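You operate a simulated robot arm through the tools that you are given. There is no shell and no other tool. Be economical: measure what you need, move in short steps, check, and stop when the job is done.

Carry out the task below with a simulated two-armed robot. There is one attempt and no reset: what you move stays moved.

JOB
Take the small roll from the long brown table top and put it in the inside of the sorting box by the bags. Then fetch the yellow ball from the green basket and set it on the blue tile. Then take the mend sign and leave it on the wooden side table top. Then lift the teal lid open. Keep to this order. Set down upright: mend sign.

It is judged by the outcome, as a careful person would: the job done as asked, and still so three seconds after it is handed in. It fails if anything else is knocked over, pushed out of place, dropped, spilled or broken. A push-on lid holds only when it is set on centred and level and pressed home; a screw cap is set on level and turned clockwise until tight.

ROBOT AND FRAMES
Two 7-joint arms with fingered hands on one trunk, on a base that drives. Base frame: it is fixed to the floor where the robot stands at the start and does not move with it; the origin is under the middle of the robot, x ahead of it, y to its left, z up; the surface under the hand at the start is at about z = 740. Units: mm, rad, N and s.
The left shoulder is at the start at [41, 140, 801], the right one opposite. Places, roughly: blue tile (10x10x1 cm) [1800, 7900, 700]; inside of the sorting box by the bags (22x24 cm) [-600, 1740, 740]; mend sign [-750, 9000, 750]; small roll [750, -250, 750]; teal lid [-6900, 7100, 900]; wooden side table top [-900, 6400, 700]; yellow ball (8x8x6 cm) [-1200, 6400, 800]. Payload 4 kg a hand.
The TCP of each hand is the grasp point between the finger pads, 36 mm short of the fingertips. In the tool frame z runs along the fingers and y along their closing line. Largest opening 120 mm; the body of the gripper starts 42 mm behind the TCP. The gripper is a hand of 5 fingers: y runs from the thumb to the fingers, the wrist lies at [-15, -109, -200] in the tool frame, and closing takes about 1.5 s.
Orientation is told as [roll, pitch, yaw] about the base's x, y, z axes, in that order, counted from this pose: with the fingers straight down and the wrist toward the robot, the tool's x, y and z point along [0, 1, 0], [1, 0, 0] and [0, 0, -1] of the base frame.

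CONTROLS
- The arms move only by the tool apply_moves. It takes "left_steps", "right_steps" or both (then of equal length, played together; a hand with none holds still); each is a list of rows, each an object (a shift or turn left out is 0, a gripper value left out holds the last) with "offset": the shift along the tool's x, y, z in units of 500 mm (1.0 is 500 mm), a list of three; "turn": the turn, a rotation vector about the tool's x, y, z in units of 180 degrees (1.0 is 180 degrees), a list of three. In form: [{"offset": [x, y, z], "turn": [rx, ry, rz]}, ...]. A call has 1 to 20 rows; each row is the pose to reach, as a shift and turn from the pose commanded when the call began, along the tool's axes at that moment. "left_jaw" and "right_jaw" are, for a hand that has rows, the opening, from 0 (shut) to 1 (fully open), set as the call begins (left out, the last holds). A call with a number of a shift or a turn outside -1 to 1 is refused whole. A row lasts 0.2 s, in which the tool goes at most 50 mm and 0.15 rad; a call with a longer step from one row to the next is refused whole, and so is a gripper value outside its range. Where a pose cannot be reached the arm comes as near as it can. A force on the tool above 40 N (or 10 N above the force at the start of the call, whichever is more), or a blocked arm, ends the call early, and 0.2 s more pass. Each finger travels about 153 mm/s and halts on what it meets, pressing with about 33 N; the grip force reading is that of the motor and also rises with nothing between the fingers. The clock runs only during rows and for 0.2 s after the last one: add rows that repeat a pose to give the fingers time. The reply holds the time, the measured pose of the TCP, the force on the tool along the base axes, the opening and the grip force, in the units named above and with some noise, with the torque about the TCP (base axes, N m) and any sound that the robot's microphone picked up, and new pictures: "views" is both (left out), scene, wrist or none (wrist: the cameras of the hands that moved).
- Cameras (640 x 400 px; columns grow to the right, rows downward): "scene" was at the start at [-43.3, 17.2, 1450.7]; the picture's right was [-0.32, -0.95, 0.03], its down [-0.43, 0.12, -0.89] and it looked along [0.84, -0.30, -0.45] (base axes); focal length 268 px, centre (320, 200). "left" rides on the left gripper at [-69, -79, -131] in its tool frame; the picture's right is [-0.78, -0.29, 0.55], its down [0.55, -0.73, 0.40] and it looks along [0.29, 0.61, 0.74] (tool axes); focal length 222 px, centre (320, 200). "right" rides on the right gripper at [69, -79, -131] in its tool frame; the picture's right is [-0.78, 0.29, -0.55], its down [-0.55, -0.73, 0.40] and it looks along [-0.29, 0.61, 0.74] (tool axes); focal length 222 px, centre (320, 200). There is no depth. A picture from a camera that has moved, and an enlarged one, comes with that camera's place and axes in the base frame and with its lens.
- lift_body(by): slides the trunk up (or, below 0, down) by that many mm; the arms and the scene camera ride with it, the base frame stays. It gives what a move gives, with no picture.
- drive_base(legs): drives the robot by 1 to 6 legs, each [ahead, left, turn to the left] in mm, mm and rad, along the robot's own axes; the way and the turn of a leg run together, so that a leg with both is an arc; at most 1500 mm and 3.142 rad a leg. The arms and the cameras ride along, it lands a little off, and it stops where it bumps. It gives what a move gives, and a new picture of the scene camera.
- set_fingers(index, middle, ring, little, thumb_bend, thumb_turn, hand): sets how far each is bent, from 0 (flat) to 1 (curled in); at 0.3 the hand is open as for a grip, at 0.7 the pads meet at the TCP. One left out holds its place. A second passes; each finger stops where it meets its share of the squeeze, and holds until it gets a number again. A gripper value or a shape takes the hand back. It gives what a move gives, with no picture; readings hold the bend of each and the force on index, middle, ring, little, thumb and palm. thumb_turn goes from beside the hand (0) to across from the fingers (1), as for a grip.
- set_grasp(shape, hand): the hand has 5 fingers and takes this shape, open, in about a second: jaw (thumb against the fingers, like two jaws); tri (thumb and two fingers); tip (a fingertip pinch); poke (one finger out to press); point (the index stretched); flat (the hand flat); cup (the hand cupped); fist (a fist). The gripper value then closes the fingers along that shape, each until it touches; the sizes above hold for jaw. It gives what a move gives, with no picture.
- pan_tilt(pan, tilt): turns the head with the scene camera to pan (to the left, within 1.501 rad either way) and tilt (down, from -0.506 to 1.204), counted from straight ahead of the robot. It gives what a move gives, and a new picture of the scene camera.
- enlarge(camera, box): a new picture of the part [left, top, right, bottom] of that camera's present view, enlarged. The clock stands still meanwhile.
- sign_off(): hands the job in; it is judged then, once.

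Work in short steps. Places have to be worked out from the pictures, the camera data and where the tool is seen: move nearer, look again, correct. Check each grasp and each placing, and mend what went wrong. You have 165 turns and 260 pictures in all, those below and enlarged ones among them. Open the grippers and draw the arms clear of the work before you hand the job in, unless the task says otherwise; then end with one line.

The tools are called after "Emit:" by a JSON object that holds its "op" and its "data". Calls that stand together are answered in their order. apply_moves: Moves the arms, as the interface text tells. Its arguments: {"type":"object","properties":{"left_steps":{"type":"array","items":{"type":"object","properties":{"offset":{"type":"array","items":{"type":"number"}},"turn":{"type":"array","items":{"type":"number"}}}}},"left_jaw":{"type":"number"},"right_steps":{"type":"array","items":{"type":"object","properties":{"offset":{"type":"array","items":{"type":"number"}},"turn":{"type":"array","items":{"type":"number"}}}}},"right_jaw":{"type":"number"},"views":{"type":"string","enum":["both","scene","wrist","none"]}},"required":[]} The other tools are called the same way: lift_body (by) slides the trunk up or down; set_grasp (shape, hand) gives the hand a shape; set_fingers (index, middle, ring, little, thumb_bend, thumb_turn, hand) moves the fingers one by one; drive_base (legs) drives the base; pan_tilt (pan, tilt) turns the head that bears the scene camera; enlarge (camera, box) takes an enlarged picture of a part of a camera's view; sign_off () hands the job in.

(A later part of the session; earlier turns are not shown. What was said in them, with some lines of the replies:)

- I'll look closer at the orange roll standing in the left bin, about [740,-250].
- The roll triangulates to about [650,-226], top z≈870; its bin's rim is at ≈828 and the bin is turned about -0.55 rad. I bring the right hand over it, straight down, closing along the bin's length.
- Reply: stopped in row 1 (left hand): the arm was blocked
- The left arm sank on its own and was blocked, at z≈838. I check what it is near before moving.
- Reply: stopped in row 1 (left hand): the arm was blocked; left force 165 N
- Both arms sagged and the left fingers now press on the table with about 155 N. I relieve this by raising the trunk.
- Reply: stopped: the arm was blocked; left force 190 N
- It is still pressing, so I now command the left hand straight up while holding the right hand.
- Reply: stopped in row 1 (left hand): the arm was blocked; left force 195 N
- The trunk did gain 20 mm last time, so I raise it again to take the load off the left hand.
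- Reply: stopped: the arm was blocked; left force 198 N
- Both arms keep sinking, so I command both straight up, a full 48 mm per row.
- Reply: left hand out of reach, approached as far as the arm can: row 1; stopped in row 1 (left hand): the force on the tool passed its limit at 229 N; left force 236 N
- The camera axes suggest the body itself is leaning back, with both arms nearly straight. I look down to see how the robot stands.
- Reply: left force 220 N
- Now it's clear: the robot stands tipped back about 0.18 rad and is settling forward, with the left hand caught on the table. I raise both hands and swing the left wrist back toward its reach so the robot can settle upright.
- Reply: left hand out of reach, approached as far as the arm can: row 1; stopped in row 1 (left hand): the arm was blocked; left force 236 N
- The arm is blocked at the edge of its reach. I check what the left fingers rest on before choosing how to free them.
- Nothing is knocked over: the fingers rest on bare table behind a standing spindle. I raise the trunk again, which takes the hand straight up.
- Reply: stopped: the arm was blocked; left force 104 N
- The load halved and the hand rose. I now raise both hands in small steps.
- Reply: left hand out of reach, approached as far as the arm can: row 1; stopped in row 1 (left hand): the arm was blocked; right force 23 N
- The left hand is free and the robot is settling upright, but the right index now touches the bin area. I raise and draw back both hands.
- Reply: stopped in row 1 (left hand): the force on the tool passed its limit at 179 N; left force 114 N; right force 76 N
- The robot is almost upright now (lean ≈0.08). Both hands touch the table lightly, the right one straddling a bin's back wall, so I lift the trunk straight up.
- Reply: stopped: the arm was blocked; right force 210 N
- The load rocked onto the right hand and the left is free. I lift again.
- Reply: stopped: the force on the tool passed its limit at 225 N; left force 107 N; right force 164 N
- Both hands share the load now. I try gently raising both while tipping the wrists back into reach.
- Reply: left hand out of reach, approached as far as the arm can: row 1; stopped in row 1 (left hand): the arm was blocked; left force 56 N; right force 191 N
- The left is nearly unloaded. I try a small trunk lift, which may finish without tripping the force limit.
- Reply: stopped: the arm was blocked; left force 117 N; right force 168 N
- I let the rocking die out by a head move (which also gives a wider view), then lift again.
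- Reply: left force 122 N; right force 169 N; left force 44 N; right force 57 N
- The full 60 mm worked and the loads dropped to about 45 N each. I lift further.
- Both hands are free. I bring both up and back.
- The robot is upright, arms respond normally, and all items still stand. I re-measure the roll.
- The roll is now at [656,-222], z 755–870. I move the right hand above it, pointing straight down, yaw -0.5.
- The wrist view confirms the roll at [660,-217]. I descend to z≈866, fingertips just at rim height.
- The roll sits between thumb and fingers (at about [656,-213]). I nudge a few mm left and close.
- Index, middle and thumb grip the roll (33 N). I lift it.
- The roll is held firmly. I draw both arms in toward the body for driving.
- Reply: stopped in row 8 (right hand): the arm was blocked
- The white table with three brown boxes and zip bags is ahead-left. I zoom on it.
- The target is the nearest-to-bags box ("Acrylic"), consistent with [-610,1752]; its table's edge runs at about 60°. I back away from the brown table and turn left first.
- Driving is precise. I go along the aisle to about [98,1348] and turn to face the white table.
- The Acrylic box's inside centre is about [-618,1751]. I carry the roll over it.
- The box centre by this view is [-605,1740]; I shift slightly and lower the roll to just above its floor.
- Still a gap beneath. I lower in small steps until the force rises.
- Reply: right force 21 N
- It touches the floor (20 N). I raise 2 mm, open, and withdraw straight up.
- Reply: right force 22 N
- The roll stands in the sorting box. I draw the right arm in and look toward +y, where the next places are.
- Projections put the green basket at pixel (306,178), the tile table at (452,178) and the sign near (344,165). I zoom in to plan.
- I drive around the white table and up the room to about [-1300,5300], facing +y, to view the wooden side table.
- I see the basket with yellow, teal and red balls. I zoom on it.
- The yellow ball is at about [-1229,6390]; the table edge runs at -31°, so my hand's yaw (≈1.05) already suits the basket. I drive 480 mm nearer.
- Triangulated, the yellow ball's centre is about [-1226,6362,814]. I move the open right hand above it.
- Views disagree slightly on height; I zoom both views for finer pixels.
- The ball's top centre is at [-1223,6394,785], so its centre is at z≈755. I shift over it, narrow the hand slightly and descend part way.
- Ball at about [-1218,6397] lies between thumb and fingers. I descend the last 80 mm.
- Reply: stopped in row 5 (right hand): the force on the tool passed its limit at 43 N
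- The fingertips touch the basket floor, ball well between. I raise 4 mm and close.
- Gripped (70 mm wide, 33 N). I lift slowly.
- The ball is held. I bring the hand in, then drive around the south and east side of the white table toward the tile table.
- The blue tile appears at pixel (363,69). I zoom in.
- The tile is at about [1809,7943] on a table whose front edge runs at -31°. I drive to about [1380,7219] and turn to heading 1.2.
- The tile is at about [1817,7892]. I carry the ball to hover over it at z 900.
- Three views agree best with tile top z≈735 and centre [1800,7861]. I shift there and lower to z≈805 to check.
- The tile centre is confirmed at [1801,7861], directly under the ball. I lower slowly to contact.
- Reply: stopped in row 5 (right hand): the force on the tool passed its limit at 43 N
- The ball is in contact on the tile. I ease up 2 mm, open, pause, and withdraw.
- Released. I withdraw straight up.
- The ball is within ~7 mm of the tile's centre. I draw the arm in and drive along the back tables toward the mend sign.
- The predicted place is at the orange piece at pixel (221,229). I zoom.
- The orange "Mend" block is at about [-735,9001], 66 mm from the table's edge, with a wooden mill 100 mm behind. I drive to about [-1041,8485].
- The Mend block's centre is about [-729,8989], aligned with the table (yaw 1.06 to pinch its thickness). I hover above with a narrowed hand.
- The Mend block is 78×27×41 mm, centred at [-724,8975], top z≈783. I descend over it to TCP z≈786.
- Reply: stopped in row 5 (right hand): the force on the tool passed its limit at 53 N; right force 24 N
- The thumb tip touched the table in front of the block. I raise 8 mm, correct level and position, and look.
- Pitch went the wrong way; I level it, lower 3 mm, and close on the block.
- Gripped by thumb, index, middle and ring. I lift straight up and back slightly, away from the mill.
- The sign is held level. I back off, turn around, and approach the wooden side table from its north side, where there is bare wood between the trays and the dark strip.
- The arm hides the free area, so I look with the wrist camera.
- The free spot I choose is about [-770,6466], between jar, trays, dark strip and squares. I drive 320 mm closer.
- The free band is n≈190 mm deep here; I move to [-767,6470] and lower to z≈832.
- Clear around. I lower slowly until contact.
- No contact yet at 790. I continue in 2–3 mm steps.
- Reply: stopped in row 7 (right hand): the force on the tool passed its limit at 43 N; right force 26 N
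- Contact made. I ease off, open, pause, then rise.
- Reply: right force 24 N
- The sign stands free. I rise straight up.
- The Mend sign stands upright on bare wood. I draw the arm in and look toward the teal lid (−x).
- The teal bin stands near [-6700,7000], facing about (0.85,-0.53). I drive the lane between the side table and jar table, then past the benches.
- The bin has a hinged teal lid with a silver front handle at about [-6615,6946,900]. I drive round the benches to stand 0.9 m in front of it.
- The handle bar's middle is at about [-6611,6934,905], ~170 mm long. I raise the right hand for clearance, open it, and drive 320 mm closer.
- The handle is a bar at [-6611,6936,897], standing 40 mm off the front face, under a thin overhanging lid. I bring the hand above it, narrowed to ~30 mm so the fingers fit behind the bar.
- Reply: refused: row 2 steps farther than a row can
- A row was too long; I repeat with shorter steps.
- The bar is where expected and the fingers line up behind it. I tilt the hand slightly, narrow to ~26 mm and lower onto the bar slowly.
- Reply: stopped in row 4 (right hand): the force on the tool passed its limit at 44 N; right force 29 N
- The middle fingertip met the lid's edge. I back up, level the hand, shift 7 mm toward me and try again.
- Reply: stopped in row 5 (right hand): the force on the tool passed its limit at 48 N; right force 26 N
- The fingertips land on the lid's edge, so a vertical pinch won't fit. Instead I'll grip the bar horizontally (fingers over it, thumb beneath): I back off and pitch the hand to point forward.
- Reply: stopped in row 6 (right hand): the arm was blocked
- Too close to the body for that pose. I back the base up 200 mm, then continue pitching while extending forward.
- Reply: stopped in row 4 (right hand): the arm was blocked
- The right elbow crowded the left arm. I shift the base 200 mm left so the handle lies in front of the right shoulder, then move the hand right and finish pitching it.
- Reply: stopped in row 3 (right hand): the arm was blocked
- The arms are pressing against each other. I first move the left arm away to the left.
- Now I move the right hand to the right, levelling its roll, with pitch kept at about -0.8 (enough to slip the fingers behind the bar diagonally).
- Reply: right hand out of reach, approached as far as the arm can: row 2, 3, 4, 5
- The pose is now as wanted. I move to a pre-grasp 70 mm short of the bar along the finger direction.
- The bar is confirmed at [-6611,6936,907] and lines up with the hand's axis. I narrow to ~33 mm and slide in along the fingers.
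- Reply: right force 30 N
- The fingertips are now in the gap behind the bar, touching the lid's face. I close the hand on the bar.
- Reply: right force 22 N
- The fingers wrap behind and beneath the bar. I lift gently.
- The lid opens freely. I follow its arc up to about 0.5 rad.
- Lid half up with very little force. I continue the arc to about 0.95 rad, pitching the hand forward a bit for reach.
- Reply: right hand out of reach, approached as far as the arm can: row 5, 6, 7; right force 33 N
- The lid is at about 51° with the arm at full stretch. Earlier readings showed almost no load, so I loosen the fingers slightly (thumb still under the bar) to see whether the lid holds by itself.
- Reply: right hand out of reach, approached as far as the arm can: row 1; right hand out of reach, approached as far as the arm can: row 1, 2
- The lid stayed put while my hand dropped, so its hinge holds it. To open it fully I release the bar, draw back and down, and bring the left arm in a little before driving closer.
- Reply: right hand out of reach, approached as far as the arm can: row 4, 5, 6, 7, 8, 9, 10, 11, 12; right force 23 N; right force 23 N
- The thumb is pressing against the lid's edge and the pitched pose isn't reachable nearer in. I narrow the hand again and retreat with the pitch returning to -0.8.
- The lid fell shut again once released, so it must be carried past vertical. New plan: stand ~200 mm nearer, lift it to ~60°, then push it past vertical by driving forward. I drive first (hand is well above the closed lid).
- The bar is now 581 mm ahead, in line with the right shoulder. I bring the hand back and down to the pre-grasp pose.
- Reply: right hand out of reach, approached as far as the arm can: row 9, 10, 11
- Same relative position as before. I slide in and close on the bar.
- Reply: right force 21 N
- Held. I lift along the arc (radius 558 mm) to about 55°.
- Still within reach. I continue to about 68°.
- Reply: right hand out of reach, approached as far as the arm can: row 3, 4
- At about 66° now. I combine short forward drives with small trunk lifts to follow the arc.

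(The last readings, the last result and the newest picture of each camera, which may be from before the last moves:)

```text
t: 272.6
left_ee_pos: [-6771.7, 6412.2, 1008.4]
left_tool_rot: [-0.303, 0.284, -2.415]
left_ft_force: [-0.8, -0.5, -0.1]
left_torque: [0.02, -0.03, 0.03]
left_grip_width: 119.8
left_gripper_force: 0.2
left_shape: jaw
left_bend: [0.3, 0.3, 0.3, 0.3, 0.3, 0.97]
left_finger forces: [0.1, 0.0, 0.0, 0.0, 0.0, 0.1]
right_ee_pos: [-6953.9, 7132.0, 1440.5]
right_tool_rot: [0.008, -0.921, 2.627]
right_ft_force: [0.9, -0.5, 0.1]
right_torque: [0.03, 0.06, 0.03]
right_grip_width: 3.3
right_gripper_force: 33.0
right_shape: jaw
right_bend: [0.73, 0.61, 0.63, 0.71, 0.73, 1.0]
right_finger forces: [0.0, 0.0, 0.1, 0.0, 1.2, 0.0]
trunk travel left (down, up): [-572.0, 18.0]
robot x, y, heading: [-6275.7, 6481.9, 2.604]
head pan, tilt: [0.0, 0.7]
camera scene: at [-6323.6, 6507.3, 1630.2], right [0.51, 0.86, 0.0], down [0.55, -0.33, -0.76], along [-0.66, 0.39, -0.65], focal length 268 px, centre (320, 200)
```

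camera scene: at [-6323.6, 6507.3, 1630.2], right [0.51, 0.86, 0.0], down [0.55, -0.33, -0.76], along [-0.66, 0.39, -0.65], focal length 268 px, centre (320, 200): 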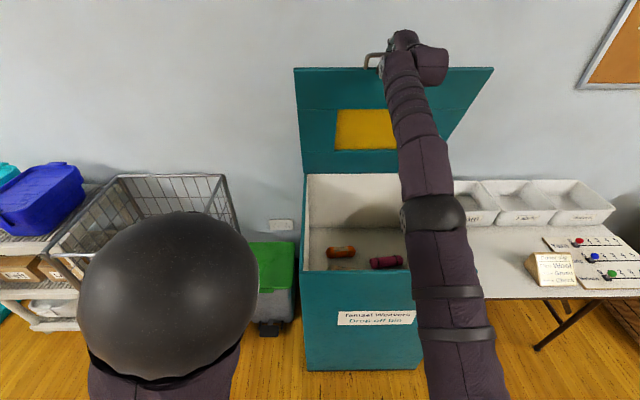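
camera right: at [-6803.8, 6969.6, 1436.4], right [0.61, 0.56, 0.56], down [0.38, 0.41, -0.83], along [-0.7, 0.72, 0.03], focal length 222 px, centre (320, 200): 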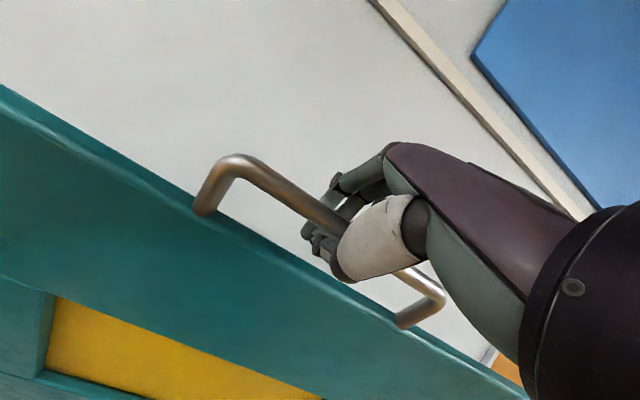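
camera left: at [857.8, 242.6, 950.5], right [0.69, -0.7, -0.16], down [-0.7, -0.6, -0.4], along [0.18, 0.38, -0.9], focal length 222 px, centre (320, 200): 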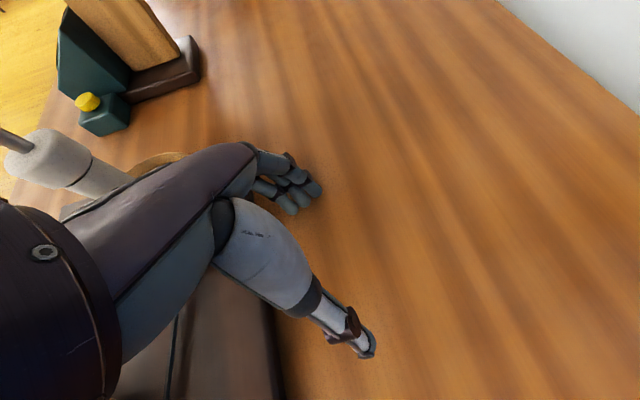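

It works well; the lid is at about 73°. I continue the same way.

Emit:
{"op": "drive_base", "data": {"legs": [[30, 0, 0]]}}

Emit:
{"op": "lift_body", "data": {"by": 11}}

Emit:
{"op": "drive_base", "data": {"legs": [[45, 0, 0]]}}

Emit:
{"op": "lift_body", "data": {"by": 6}}

Emit:
{"op": "drive_base", "data": {"legs": [[45, 0, 0]]}}

```text
t: 273.5
left_ee_pos: [-6796.7, 6427.7, 1009.0]
left_tool_rot: [-0.303, 0.283, -2.416]
left_ft_force: [0.1, -0.1, -0.3]
left_torque: [-0.03, -0.03, -0.03]
left_grip_width: 119.7
left_gripper_force: 0.1
left_shape: jaw
left_bend: [0.3, 0.3, 0.3, 0.3, 0.3, 0.97]
left_finger forces: [0.0, 0.0, 0.0, 0.1, 0.0, 0.1]
right_ee_pos: [-6978.7, 7145.9, 1444.0]
right_tool_rot: [0.005, -0.927, 2.63]
right_ft_force: [2.7, -2.0, 7.0]
right_torque: [0.0, -0.09, 0.03]
right_grip_width: 3.7
right_gripper_force: 33.7
right_shape: jaw
right_bend: [0.73, 0.61, 0.63, 0.71, 0.73, 1.0]
right_finger forces: [0.0, 0.0, 0.0, 0.0, 10.3, 0.0]
trunk travel left (down, up): [-572.0, 18.0]
robot x, y, heading: [-6298.7, 6498.0, 2.608]
head pan, tilt: [0.0, 0.7]
camera scene: at [-6348.6, 6521.6, 1630.3], right [0.51, 0.86, 0.0], down [0.55, -0.33, -0.76], along [-0.66, 0.39, -0.64], focal length 268 px, centre (320, 200)
```

scene: 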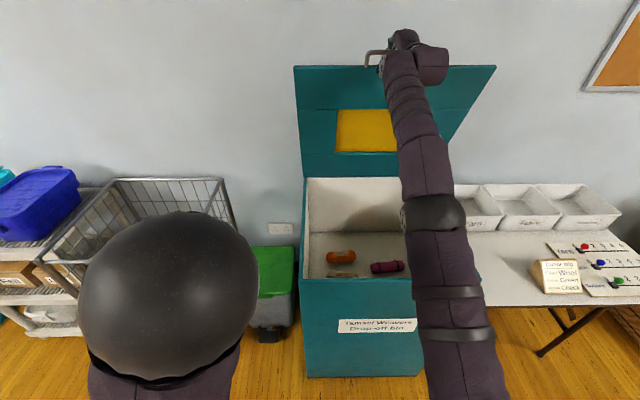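

```text
t: 274.1
left_ee_pos: [-6797.0, 6428.3, 1019.8]
left_tool_rot: [-0.303, 0.282, -2.414]
left_ft_force: [1.0, -0.4, 0.4]
left_torque: [0.0, 0.0, 0.01]
left_grip_width: 119.9
left_gripper_force: 0.0
left_shape: jaw
left_bend: [0.3, 0.3, 0.3, 0.3, 0.3, 0.97]
left_finger forces: [0.0, 0.0, 0.1, 0.1, 0.0, 0.0]
right_ee_pos: [-6979.4, 7146.6, 1453.5]
right_tool_rot: [0.007, -0.926, 2.629]
right_ft_force: [1.2, -0.1, -1.8]
right_torque: [0.05, 0.04, 0.01]
right_grip_width: 3.6
right_gripper_force: 33.6
right_shape: jaw
right_bend: [0.73, 0.61, 0.63, 0.71, 0.73, 1.0]
right_finger forces: [0.0, 0.1, 0.0, 0.0, 1.2, 0.0]
trunk travel left (down, up): [-583.0, 7.0]
robot x, y, heading: [-6302.0, 6499.0, 2.608]
head pan, tilt: [0.0, 0.7]
```

```text
t: 274.9
left_ee_pos: [-6837.2, 6451.5, 1020.2]
left_tool_rot: [-0.304, 0.283, -2.417]
left_ft_force: [-0.8, 0.6, -0.8]
left_torque: [0.01, 0.02, -0.05]
left_grip_width: 120.0
left_gripper_force: 0.1
left_shape: jaw
left_bend: [0.3, 0.3, 0.3, 0.3, 0.3, 0.97]
left_finger forces: [0.0, 0.0, 0.0, 0.0, 0.0, 0.1]
right_ee_pos: [-7017.7, 7170.3, 1456.3]
right_tool_rot: [0.006, -0.931, 2.626]
right_ft_force: [1.0, -0.1, 8.5]
right_torque: [-0.1, -0.15, -0.01]
right_grip_width: 3.7
right_gripper_force: 33.4
right_shape: jaw
right_bend: [0.73, 0.61, 0.63, 0.71, 0.73, 1.0]
right_finger forces: [0.0, 0.0, 0.1, 0.0, 10.2, 0.0]
trunk travel left (down, up): [-583.0, 7.0]
robot x, y, heading: [-6338.7, 6519.8, 2.605]
head pan, tilt: [0.0, 0.7]
camera scene: at [-6387.9, 6544.9, 1641.3], right [0.51, 0.86, 0.0], down [0.55, -0.33, -0.76], along [-0.66, 0.39, -0.64], focal length 268 px, centre (320, 200)
```

scene: 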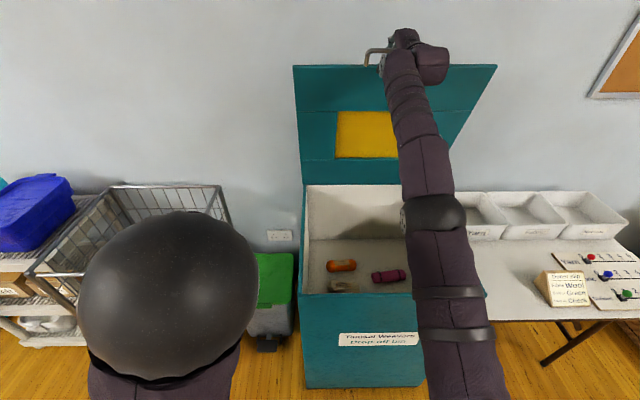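

```text
t: 275.5
left_ee_pos: [-6836.9, 6450.3, 1025.7]
left_tool_rot: [-0.302, 0.282, -2.416]
left_ft_force: [0.4, 0.4, 0.5]
left_torque: [-0.03, -0.01, -0.02]
left_grip_width: 120.0
left_gripper_force: 0.0
left_shape: jaw
left_bend: [0.3, 0.3, 0.3, 0.3, 0.3, 0.97]
left_finger forces: [0.0, 0.0, 0.0, 0.0, 0.1, 0.0]
right_ee_pos: [-7016.6, 7169.4, 1463.1]
right_tool_rot: [0.005, -0.934, 2.627]
right_ft_force: [0.1, 0.1, 3.5]
right_torque: [0.01, -0.01, 0.01]
right_grip_width: 3.7
right_gripper_force: 32.7
right_shape: jaw
right_bend: [0.73, 0.61, 0.63, 0.71, 0.73, 1.0]
right_finger forces: [0.0, 0.0, 0.0, 0.1, 3.1, 0.0]
trunk travel left (down, up): [-589.0, 1.0]
robot x, y, heading: [-6337.3, 6521.2, 2.608]
head pan, tilt: [0.0, 0.7]
```

```text
t: 276.4
left_ee_pos: [-6875.8, 6473.4, 1026.3]
left_tool_rot: [-0.303, 0.284, -2.416]
left_ft_force: [0.2, 0.3, 0.4]
left_torque: [-0.04, 0.02, 0.0]
left_grip_width: 119.7
left_gripper_force: 0.1
left_shape: jaw
left_bend: [0.3, 0.3, 0.3, 0.3, 0.3, 0.97]
left_finger forces: [0.0, 0.0, 0.1, 0.0, 0.1, 0.0]
right_ee_pos: [-7055.1, 7193.1, 1463.7]
right_tool_rot: [0.005, -0.937, 2.628]
right_ft_force: [0.2, -0.2, 13.1]
right_torque: [0.02, 0.0, 0.0]
right_grip_width: 2.8
right_gripper_force: 32.5
right_shape: jaw
right_bend: [0.74, 0.62, 0.63, 0.71, 0.77, 1.0]
right_finger forces: [0.1, 0.1, 0.1, 0.0, 13.6, 0.0]
trunk travel left (down, up): [-589.0, 1.0]
robot x, y, heading: [-6381.4, 6545.2, 2.603]
head pan, tilt: [0.0, 0.7]
camera scene: at [-6426.4, 6567.7, 1647.3], right [0.51, 0.86, 0.0], down [0.55, -0.33, -0.76], along [-0.66, 0.39, -0.64], focal length 268 px, centre (320, 200)
```

scene: 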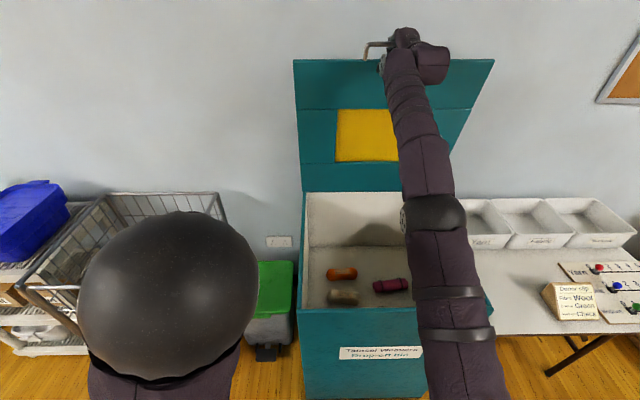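

Lid at about 86°. I drive another 50 + 40 mm to pass vertical.

Emit:
{"op": "drive_base", "data": {"legs": [[50, 0, 0]]}}

Emit:
{"op": "drive_base", "data": {"legs": [[40, 0, 0]]}}

```text
t: 277.3
left_ee_pos: [-6917.2, 6498.5, 1027.8]
left_tool_rot: [-0.306, 0.282, -2.416]
left_ft_force: [0.0, -0.2, 0.0]
left_torque: [-0.01, -0.02, -0.01]
left_grip_width: 119.8
left_gripper_force: 0.0
left_shape: jaw
left_bend: [0.3, 0.3, 0.3, 0.3, 0.3, 0.97]
left_finger forces: [0.0, 0.0, 0.1, 0.0, 0.1, 0.2]
right_ee_pos: [-7096.3, 7218.0, 1469.7]
right_tool_rot: [0.006, -0.943, 2.627]
right_ft_force: [4.1, -1.7, 21.0]
right_torque: [-0.4, -0.69, 0.0]
right_grip_width: 2.2
right_gripper_force: 33.3
right_shape: jaw
right_bend: [0.74, 0.62, 0.63, 0.71, 0.76, 1.0]
right_finger forces: [0.0, 0.0, 0.1, 0.0, 21.4, 0.0]
trunk travel left (down, up): [-589.0, 1.0]
robot x, y, heading: [-6425.4, 6569.1, 2.607]
head pan, tilt: [0.0, 0.7]
camera scene: at [-6467.5, 6592.1, 1647.5], right [0.51, 0.86, 0.0], down [0.55, -0.33, -0.77], along [-0.66, 0.39, -0.64], focal length 268 px, centre (320, 200)
```

scene: 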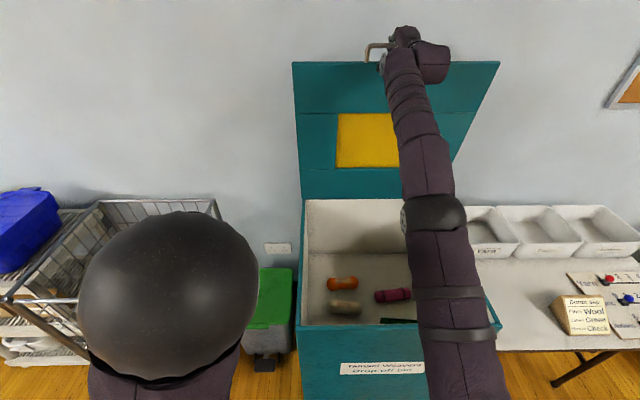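

```text
t: 278.2
left_ee_pos: [-6929.1, 6508.2, 1027.7]
left_tool_rot: [-0.309, 0.282, -2.419]
left_ft_force: [-0.7, 0.2, 0.1]
left_torque: [-0.01, 0.03, -0.01]
left_grip_width: 119.8
left_gripper_force: 0.1
left_shape: jaw
left_bend: [0.3, 0.3, 0.3, 0.3, 0.3, 0.97]
left_finger forces: [0.1, 0.0, 0.1, 0.0, 0.0, 0.0]
right_ee_pos: [-7106.0, 7223.6, 1471.2]
right_tool_rot: [0.001, -0.938, 2.633]
right_ft_force: [33.3, -22.6, -14.2]
right_torque: [1.53, 1.89, 0.13]
right_grip_width: 1.4
right_gripper_force: 33.0
right_shape: jaw
right_bend: [0.74, 0.63, 0.63, 0.71, 0.78, 1.0]
right_finger forces: [0.0, 0.1, 0.0, 0.1, 78.3, 0.0]
trunk travel left (down, up): [-589.0, 1.0]
robot x, y, heading: [-6435.1, 6578.2, 2.602]
head pan, tilt: [0.0, 0.7]
stopped in leg 1: the force on the tool passed its limit at 172 N (the readings are from after the stop); the commanded pose is now the measured one
camera scene: at [-6478.6, 6599.4, 1647.5], right [0.51, 0.86, 0.0], down [0.55, -0.33, -0.77], along [-0.66, 0.39, -0.64], focal length 268 px, centre (320, 200)
```

scene: 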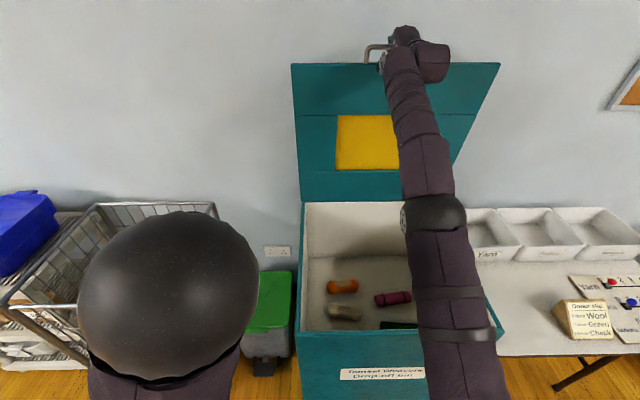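

The lid has reached its stop at ~92°, past vertical. I gently open the hand without moving, to see that the lid leans back by itself.

Emit:
{"op": "apply_moves", "data": {"right_steps": [{"offset": [0, 0, 0]}, {"offset": [0, 0, 0]}, {"offset": [0, 0, 0]}, {"offset": [0, 0, 0]}, {"offset": [0, 0, 0]}], "right_jaw": 0.3, "views": "wrist"}}

Emit:
{"op": "enlarge", "data": {"camera": "right", "box": [160, 110, 400, 290]}}

```text
t: 279.4
left_ee_pos: [-6931.1, 6506.9, 1028.0]
left_tool_rot: [-0.309, 0.283, -2.417]
left_ft_force: [0.5, 0.1, 0.3]
left_torque: [0.0, 0.01, 0.0]
left_grip_width: 119.8
left_gripper_force: 0.1
left_shape: jaw
left_bend: [0.3, 0.3, 0.3, 0.3, 0.3, 0.97]
left_finger forces: [0.1, 0.1, 0.0, 0.2, 0.0, 0.1]
right_ee_pos: [-7106.0, 7222.9, 1478.1]
right_tool_rot: [0.001, -0.953, 2.633]
right_ft_force: [8.3, -7.1, 26.5]
right_torque: [1.72, 1.26, 0.22]
right_grip_width: 19.8
right_gripper_force: 0.1
right_shape: jaw
right_bend: [0.52, 0.55, 0.53, 0.71, 0.77, 1.0]
right_finger forces: [0.0, 0.0, 0.0, 0.0, 183.1, 0.0]
trunk travel left (down, up): [-589.0, 1.0]
robot x, y, heading: [-6438.0, 6577.1, 2.608]
head pan, tilt: [0.0, 0.7]
camera right: at [-7007.7, 7088.9, 1490.2], right [0.62, 0.55, 0.55], down [0.36, 0.43, -0.83], along [-0.69, 0.72, 0.07], focal length 222 px, centre (320, 200)
```

right: 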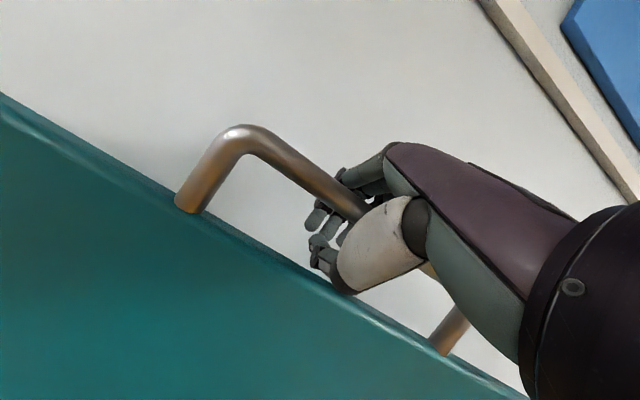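

```text
2.22 times, centred on (280, 200) of right
camera zoom: at [-7007.7, 7088.9, 1490.2], right [0.62, 0.55, 0.55], down [0.36, 0.43, -0.83], along [-0.69, 0.72, 0.07], focal length 494 px, centre (409, 200)
```

zoom: 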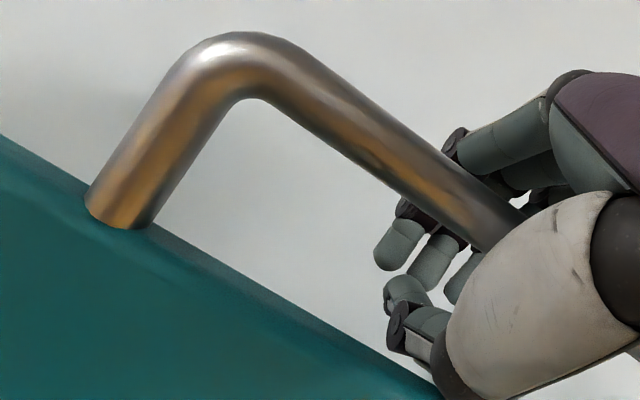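

The thumb sits in the gap between bar and lid edge and can't open there. I open only the four fingers and keep the thumb relaxed.

Emit:
{"op": "set_fingers", "data": {"hand": "right", "index": 0.2, "middle": 0.2, "ring": 0.2, "little": 0.2, "thumb_bend": 0.76}}

Emit:
{"op": "enlarge", "data": {"camera": "right", "box": [160, 110, 400, 290]}}

```text
t: 280.4
left_ee_pos: [-6930.3, 6509.1, 1027.2]
left_tool_rot: [-0.309, 0.283, -2.418]
left_ft_force: [0.4, -1.1, 0.3]
left_torque: [-0.02, -0.01, -0.01]
left_grip_width: 120.0
left_gripper_force: 0.1
left_shape: jaw
left_bend: [0.3, 0.3, 0.3, 0.3, 0.3, 0.97]
left_finger forces: [0.0, 0.0, 0.0, 0.0, 0.1, 0.0]
right_ee_pos: [-7104.3, 7223.6, 1477.2]
right_tool_rot: [0.0, -0.947, 2.63]
right_ft_force: [19.3, -9.7, 23.5]
right_torque: [0.22, -0.69, -0.08]
right_grip_width: 58.9
right_gripper_force: 35.5
right_shape: fingers
right_bend: [0.2, 0.2, 0.2, 0.2, 0.77, 1.0]
right_finger forces: [0.1, 0.0, 0.0, 0.1, 70.4, 0.1]
trunk travel left (down, up): [-589.0, 1.0]
robot x, y, heading: [-6438.3, 6579.9, 2.606]
head pan, tilt: [0.0, 0.7]
```

```text
2.22 times, centred on (280, 200) of right
camera zoom: at [-7005.9, 7089.3, 1489.4], right [0.62, 0.55, 0.56], down [0.36, 0.43, -0.83], along [-0.69, 0.72, 0.07], focal length 494 px, centre (409, 200)
```

zoom: 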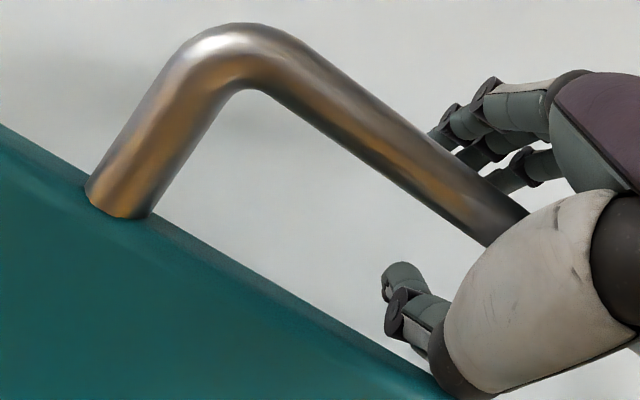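

The thumb axis lies along the gap, so I slide the hand out backwards along the finger direction in small steps.

Emit:
{"op": "apply_moves", "data": {"right_steps": [{"offset": [0, 0.006, -0.01]}, {"offset": [0, 0.008, -0.03], "turn": [0.003, 0, 0]}, {"offset": [0, 0.008, -0.05], "turn": [0.006, 0, 0]}, {"offset": [0, 0.008, -0.07], "turn": [0.009, 0, 0]}, {"offset": [0, 0.008, -0.09], "turn": [0.012, 0, 0]}, {"offset": [0, 0.008, -0.11], "turn": [0.015, 0, 0]}], "views": "both"}}

```text
t: 281.8
left_ee_pos: [-6935.5, 6511.1, 1025.5]
left_tool_rot: [-0.301, 0.283, -2.417]
left_ft_force: [0.5, 0.6, 0.7]
left_torque: [-0.01, -0.01, 0.0]
left_grip_width: 120.2
left_gripper_force: 0.1
left_shape: jaw
left_bend: [0.3, 0.3, 0.3, 0.3, 0.3, 0.97]
left_finger forces: [0.0, 0.0, 0.1, 0.0, 0.0, 0.1]
right_ee_pos: [-7078.9, 7208.8, 1496.2]
right_tool_rot: [0.002, -0.874, 2.632]
right_ft_force: [-2.7, 0.9, -26.0]
right_torque: [0.52, 0.82, -0.02]
right_grip_width: 73.2
right_gripper_force: 11.3
right_shape: fingers
right_bend: [0.2, 0.2, 0.2, 0.2, 0.75, 1.0]
right_finger forces: [0.1, 0.0, 0.1, 0.1, 23.1, 0.1]
trunk travel left (down, up): [-589.0, 1.0]
robot x, y, heading: [-6437.4, 6580.7, 2.605]
head pan, tilt: [0.0, 0.7]
camera scene: at [-6487.7, 6605.6, 1646.6], right [0.51, 0.86, 0.0], down [0.55, -0.33, -0.76], along [-0.66, 0.39, -0.65], focal length 268 px, centre (320, 200)
camera right: at [-6981.3, 7075.8, 1519.5], right [0.59, 0.57, 0.57], down [0.41, 0.4, -0.82], along [-0.7, 0.72, 0.0], focal length 222 px, centre (320, 200)
```

scene: 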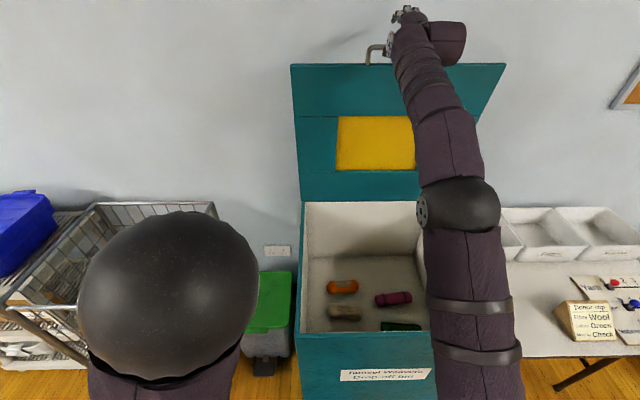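
right: 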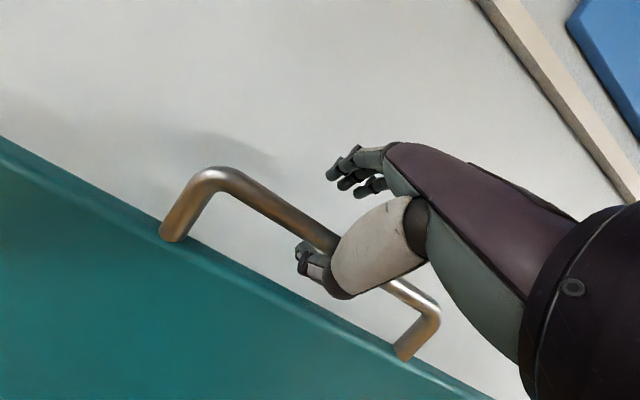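

The thumb now catches the bar from below. I lower the thumb tip slightly and the hand 8 mm, then continue sliding back.

Emit:
{"op": "set_fingers", "data": {"hand": "right", "thumb_bend": 0.68}}

Emit:
{"op": "apply_moves", "data": {"right_steps": [{"offset": [0, -0.012, 0.004]}, {"offset": [0, -0.016, -0.01]}, {"offset": [0, -0.018, -0.03], "turn": [0.003, 0, 0]}, {"offset": [0, -0.018, -0.05], "turn": [0.006, 0, 0]}, {"offset": [0, -0.018, -0.07], "turn": [0.009, 0, 0]}, {"offset": [0, -0.018, -0.09], "turn": [0.012, 0, 0]}], "views": "both"}}

```text
t: 282.8
left_ee_pos: [-6935.7, 6510.4, 1024.9]
left_tool_rot: [-0.303, 0.284, -2.414]
left_ft_force: [-0.3, 0.2, 0.1]
left_torque: [0.0, 0.03, 0.0]
left_grip_width: 120.0
left_gripper_force: 0.0
left_shape: jaw
left_bend: [0.3, 0.3, 0.3, 0.3, 0.3, 0.97]
left_finger forces: [0.0, 0.1, 0.0, 0.0, 0.0, 0.0]
right_ee_pos: [-7078.3, 7209.9, 1499.7]
right_tool_rot: [0.002, -0.881, 2.633]
right_ft_force: [-4.7, -1.2, -24.3]
right_torque: [0.54, 0.84, -0.08]
right_grip_width: 89.6
right_gripper_force: 9.6
right_shape: fingers
right_bend: [0.2, 0.2, 0.2, 0.2, 0.66, 1.0]
right_finger forces: [0.0, 0.0, 0.0, 0.0, 19.6, 0.1]
trunk travel left (down, up): [-589.0, 1.0]
robot x, y, heading: [-6434.7, 6577.1, 2.602]
head pan, tilt: [0.0, 0.7]
```

```text
t: 284.2
left_ee_pos: [-6935.9, 6510.6, 1025.2]
left_tool_rot: [-0.303, 0.284, -2.415]
left_ft_force: [-0.2, -0.5, -0.4]
left_torque: [-0.03, 0.01, 0.01]
left_grip_width: 120.1
left_gripper_force: 0.0
left_shape: jaw
left_bend: [0.3, 0.3, 0.3, 0.3, 0.3, 0.97]
left_finger forces: [0.0, 0.1, 0.0, 0.0, 0.0, 0.0]
right_ee_pos: [-7043.0, 7188.3, 1519.8]
right_tool_rot: [-0.001, -0.842, 2.632]
right_ft_force: [-4.2, 2.2, -21.4]
right_torque: [0.16, 0.23, -0.02]
right_grip_width: 96.1
right_gripper_force: 8.5
right_shape: fingers
right_bend: [0.2, 0.2, 0.2, 0.2, 0.61, 1.0]
right_finger forces: [0.0, 0.0, 0.0, 0.0, 16.8, 0.0]
trunk travel left (down, up): [-589.0, 1.0]
robot x, y, heading: [-6437.2, 6575.2, 2.603]
head pan, tilt: [0.0, 0.7]
camera scene: at [-6487.6, 6605.7, 1646.8], right [0.51, 0.86, 0.0], down [0.55, -0.33, -0.76], along [-0.66, 0.39, -0.65], focal length 268 px, centre (320, 200)
camera right: at [-6945.5, 7055.8, 1548.7], right [0.57, 0.58, 0.58], down [0.44, 0.38, -0.81], along [-0.7, 0.72, -0.03], focal length 222 px, centre (320, 200)
```

scene: 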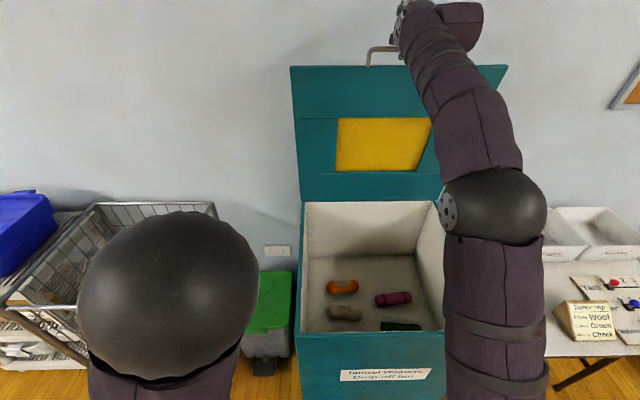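
right: 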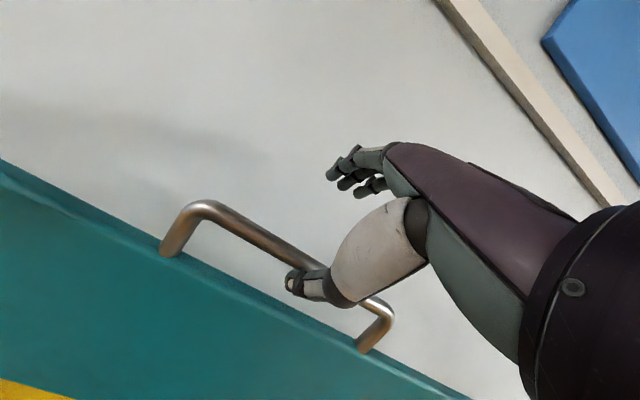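

The lid stays up. The thumb tip is nearly out; I lower 14 mm and pull straight back.

Emit:
{"op": "apply_moves", "data": {"right_steps": [{"offset": [0, -0.021, 0.019]}, {"offset": [0, -0.021, 0.019]}, {"offset": [0, -0.034, 0.004]}, {"offset": [0, -0.048, -0.011]}, {"offset": [0, -0.061, -0.026]}, {"offset": [0, -0.074, -0.041]}, {"offset": [0, -0.088, -0.056]}, {"offset": [0, -0.101, -0.071]}], "views": "both"}}

```text
t: 286.0
left_ee_pos: [-6934.0, 6509.9, 1026.1]
left_tool_rot: [-0.306, 0.283, -2.418]
left_ft_force: [-0.4, 1.1, 1.2]
left_torque: [-0.03, 0.03, 0.04]
left_grip_width: 119.9
left_gripper_force: 0.1
left_shape: jaw
left_bend: [0.3, 0.3, 0.3, 0.3, 0.3, 0.97]
left_finger forces: [0.1, 0.1, 0.1, 0.1, 0.1, 0.1]
right_ee_pos: [-6986.1, 7157.4, 1510.4]
right_tool_rot: [0.002, -0.849, 2.631]
right_ft_force: [0.8, 0.2, -0.1]
right_torque: [0.01, 0.01, -0.01]
right_grip_width: 82.2
right_gripper_force: 0.0
right_shape: fingers
right_bend: [0.2, 0.2, 0.2, 0.2, 0.68, 1.0]
right_finger forces: [0.1, 0.0, 0.1, 0.1, 0.0, 0.0]
trunk travel left (down, up): [-589.0, 1.0]
robot x, y, heading: [-6436.8, 6577.2, 2.605]
head pan, tilt: [0.0, 0.7]
camera scene: at [-6484.6, 6603.2, 1647.2], right [0.51, 0.86, 0.0], down [0.55, -0.33, -0.77], along [-0.66, 0.39, -0.64], focal length 268 px, centre (320, 200)
camera right: at [-6888.7, 7024.1, 1537.5], right [0.57, 0.58, 0.58], down [0.43, 0.39, -0.81], along [-0.7, 0.72, -0.03], focal length 222 px, centre (320, 200)
```

scene: 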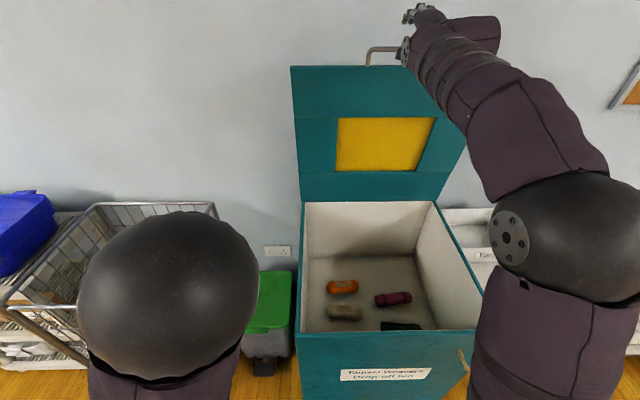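
right: 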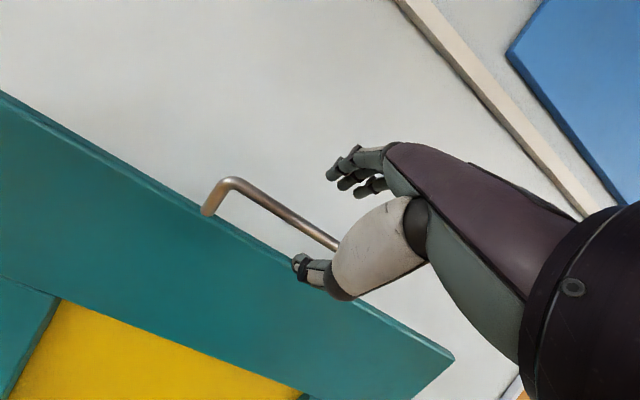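

The hand is free and the lid stands open by itself. I back the robot away and check.

Emit:
{"op": "drive_base", "data": {"legs": [[-500, 0, 0]]}}

Emit:
{"op": "enlarge", "data": {"camera": "scene", "box": [220, 40, 460, 340]}}

```text
t: 288.9
left_ee_pos: [-6510.7, 6259.5, 1026.9]
left_tool_rot: [-0.305, 0.282, -2.42]
left_ft_force: [0.4, -0.2, 0.2]
left_torque: [0.02, 0.01, 0.0]
left_grip_width: 119.7
left_gripper_force: 0.0
left_shape: jaw
left_bend: [0.3, 0.3, 0.3, 0.3, 0.3, 0.97]
left_finger forces: [0.0, 0.0, 0.0, 0.0, 0.0, 0.0]
right_ee_pos: [-6562.8, 6904.6, 1510.4]
right_tool_rot: [0.0, -0.849, 2.63]
right_ft_force: [-0.2, -1.1, -0.2]
right_torque: [-0.01, 0.03, 0.01]
right_grip_width: 82.0
right_gripper_force: 0.0
right_shape: fingers
right_bend: [0.2, 0.2, 0.2, 0.2, 0.68, 1.0]
right_finger forces: [0.1, 0.0, 0.0, 0.0, 0.1, 0.0]
trunk travel left (down, up): [-589.0, 1.0]
robot x, y, heading: [-6015.7, 6327.0, 2.606]
head pan, tilt: [0.0, 0.7]
camera scene: at [-6061.1, 6349.9, 1647.2], right [0.51, 0.86, 0.0], down [0.55, -0.33, -0.77], along [-0.66, 0.39, -0.64], focal length 268 px, centre (320, 200)
```

scene: 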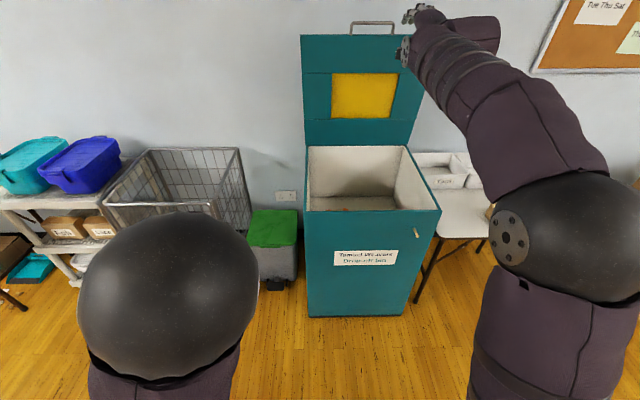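

```text
1.33 times, centred on (340, 190) of scene
camera zoom: at [-6061.1, 6349.9, 1647.2], right [0.51, 0.86, 0.0], down [0.55, -0.33, -0.77], along [-0.66, 0.39, -0.64], focal length 357 px, centre (293, 213)
```

zoom: 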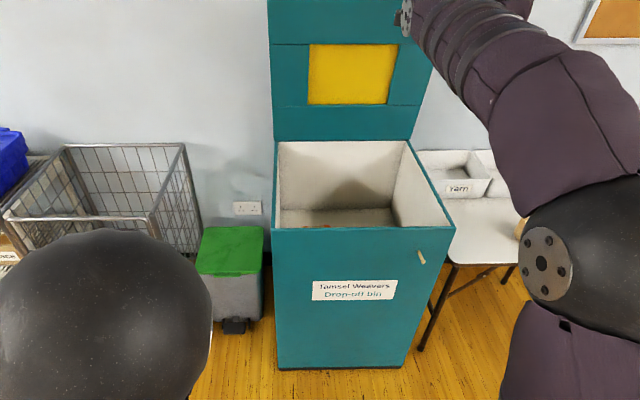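

The lid stands open on its own, arms clear. I open the right hand fully and take a last look.

Emit:
{"op": "apply_moves", "data": {"right_steps": [{"offset": [0, 0, -0.02]}, {"offset": [0, 0, -0.04]}, {"offset": [0, 0, -0.04]}, {"offset": [0, 0, -0.04]}, {"offset": [0, 0, -0.04]}, {"offset": [0, 0, -0.04]}], "right_jaw": 1, "views": "scene"}}

```text
t: 290.3
left_ee_pos: [-6510.7, 6258.1, 1026.2]
left_tool_rot: [-0.303, 0.281, -2.418]
left_ft_force: [-0.1, 0.1, -0.4]
left_torque: [0.01, 0.02, 0.01]
left_grip_width: 119.8
left_gripper_force: 0.2
left_shape: jaw
left_bend: [0.3, 0.3, 0.3, 0.3, 0.3, 0.97]
left_finger forces: [0.0, 0.0, 0.1, 0.1, 0.1, 0.0]
right_ee_pos: [-6549.7, 6899.8, 1523.9]
right_tool_rot: [0.001, -0.85, 2.63]
right_ft_force: [-0.2, -0.2, 0.0]
right_torque: [0.03, -0.02, 0.0]
right_grip_width: 119.8
right_gripper_force: 0.2
right_shape: jaw
right_bend: [0.3, 0.3, 0.3, 0.3, 0.3, 0.97]
right_finger forces: [0.0, 0.0, 0.0, 0.0, 0.0, 0.1]
trunk travel left (down, up): [-589.0, 1.0]
robot x, y, heading: [-6011.8, 6324.1, 2.602]
head pan, tilt: [0.0, 0.7]
camera scene: at [-6061.9, 6350.4, 1647.2], right [0.51, 0.86, 0.0], down [0.55, -0.33, -0.76], along [-0.66, 0.39, -0.64], focal length 268 px, centre (320, 200)
```

scene: 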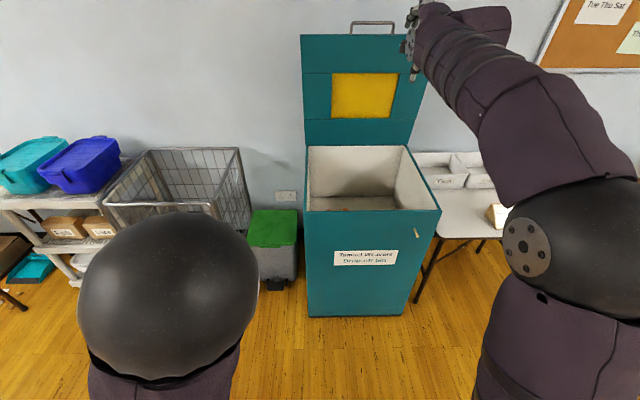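

All four parts are done, so I hand the job in.

Emit:
{"op": "sign_off", "data": {}}

```text
The job is handed in.
```

I did all four parts in the order asked: the roll is in the sorting box, the yellow ball is on the blue tile, the mend sign is upright on the wooden side table, and the teal lid is open past vertical and holding by itself. At the start both hands sagged and pressed on the brown table by the wool bins for a few seconds: nothing fell, but the right hand touched the bins and may have shifted one or two by a few millimetres. The teal lid also fell shut once before the final opening.
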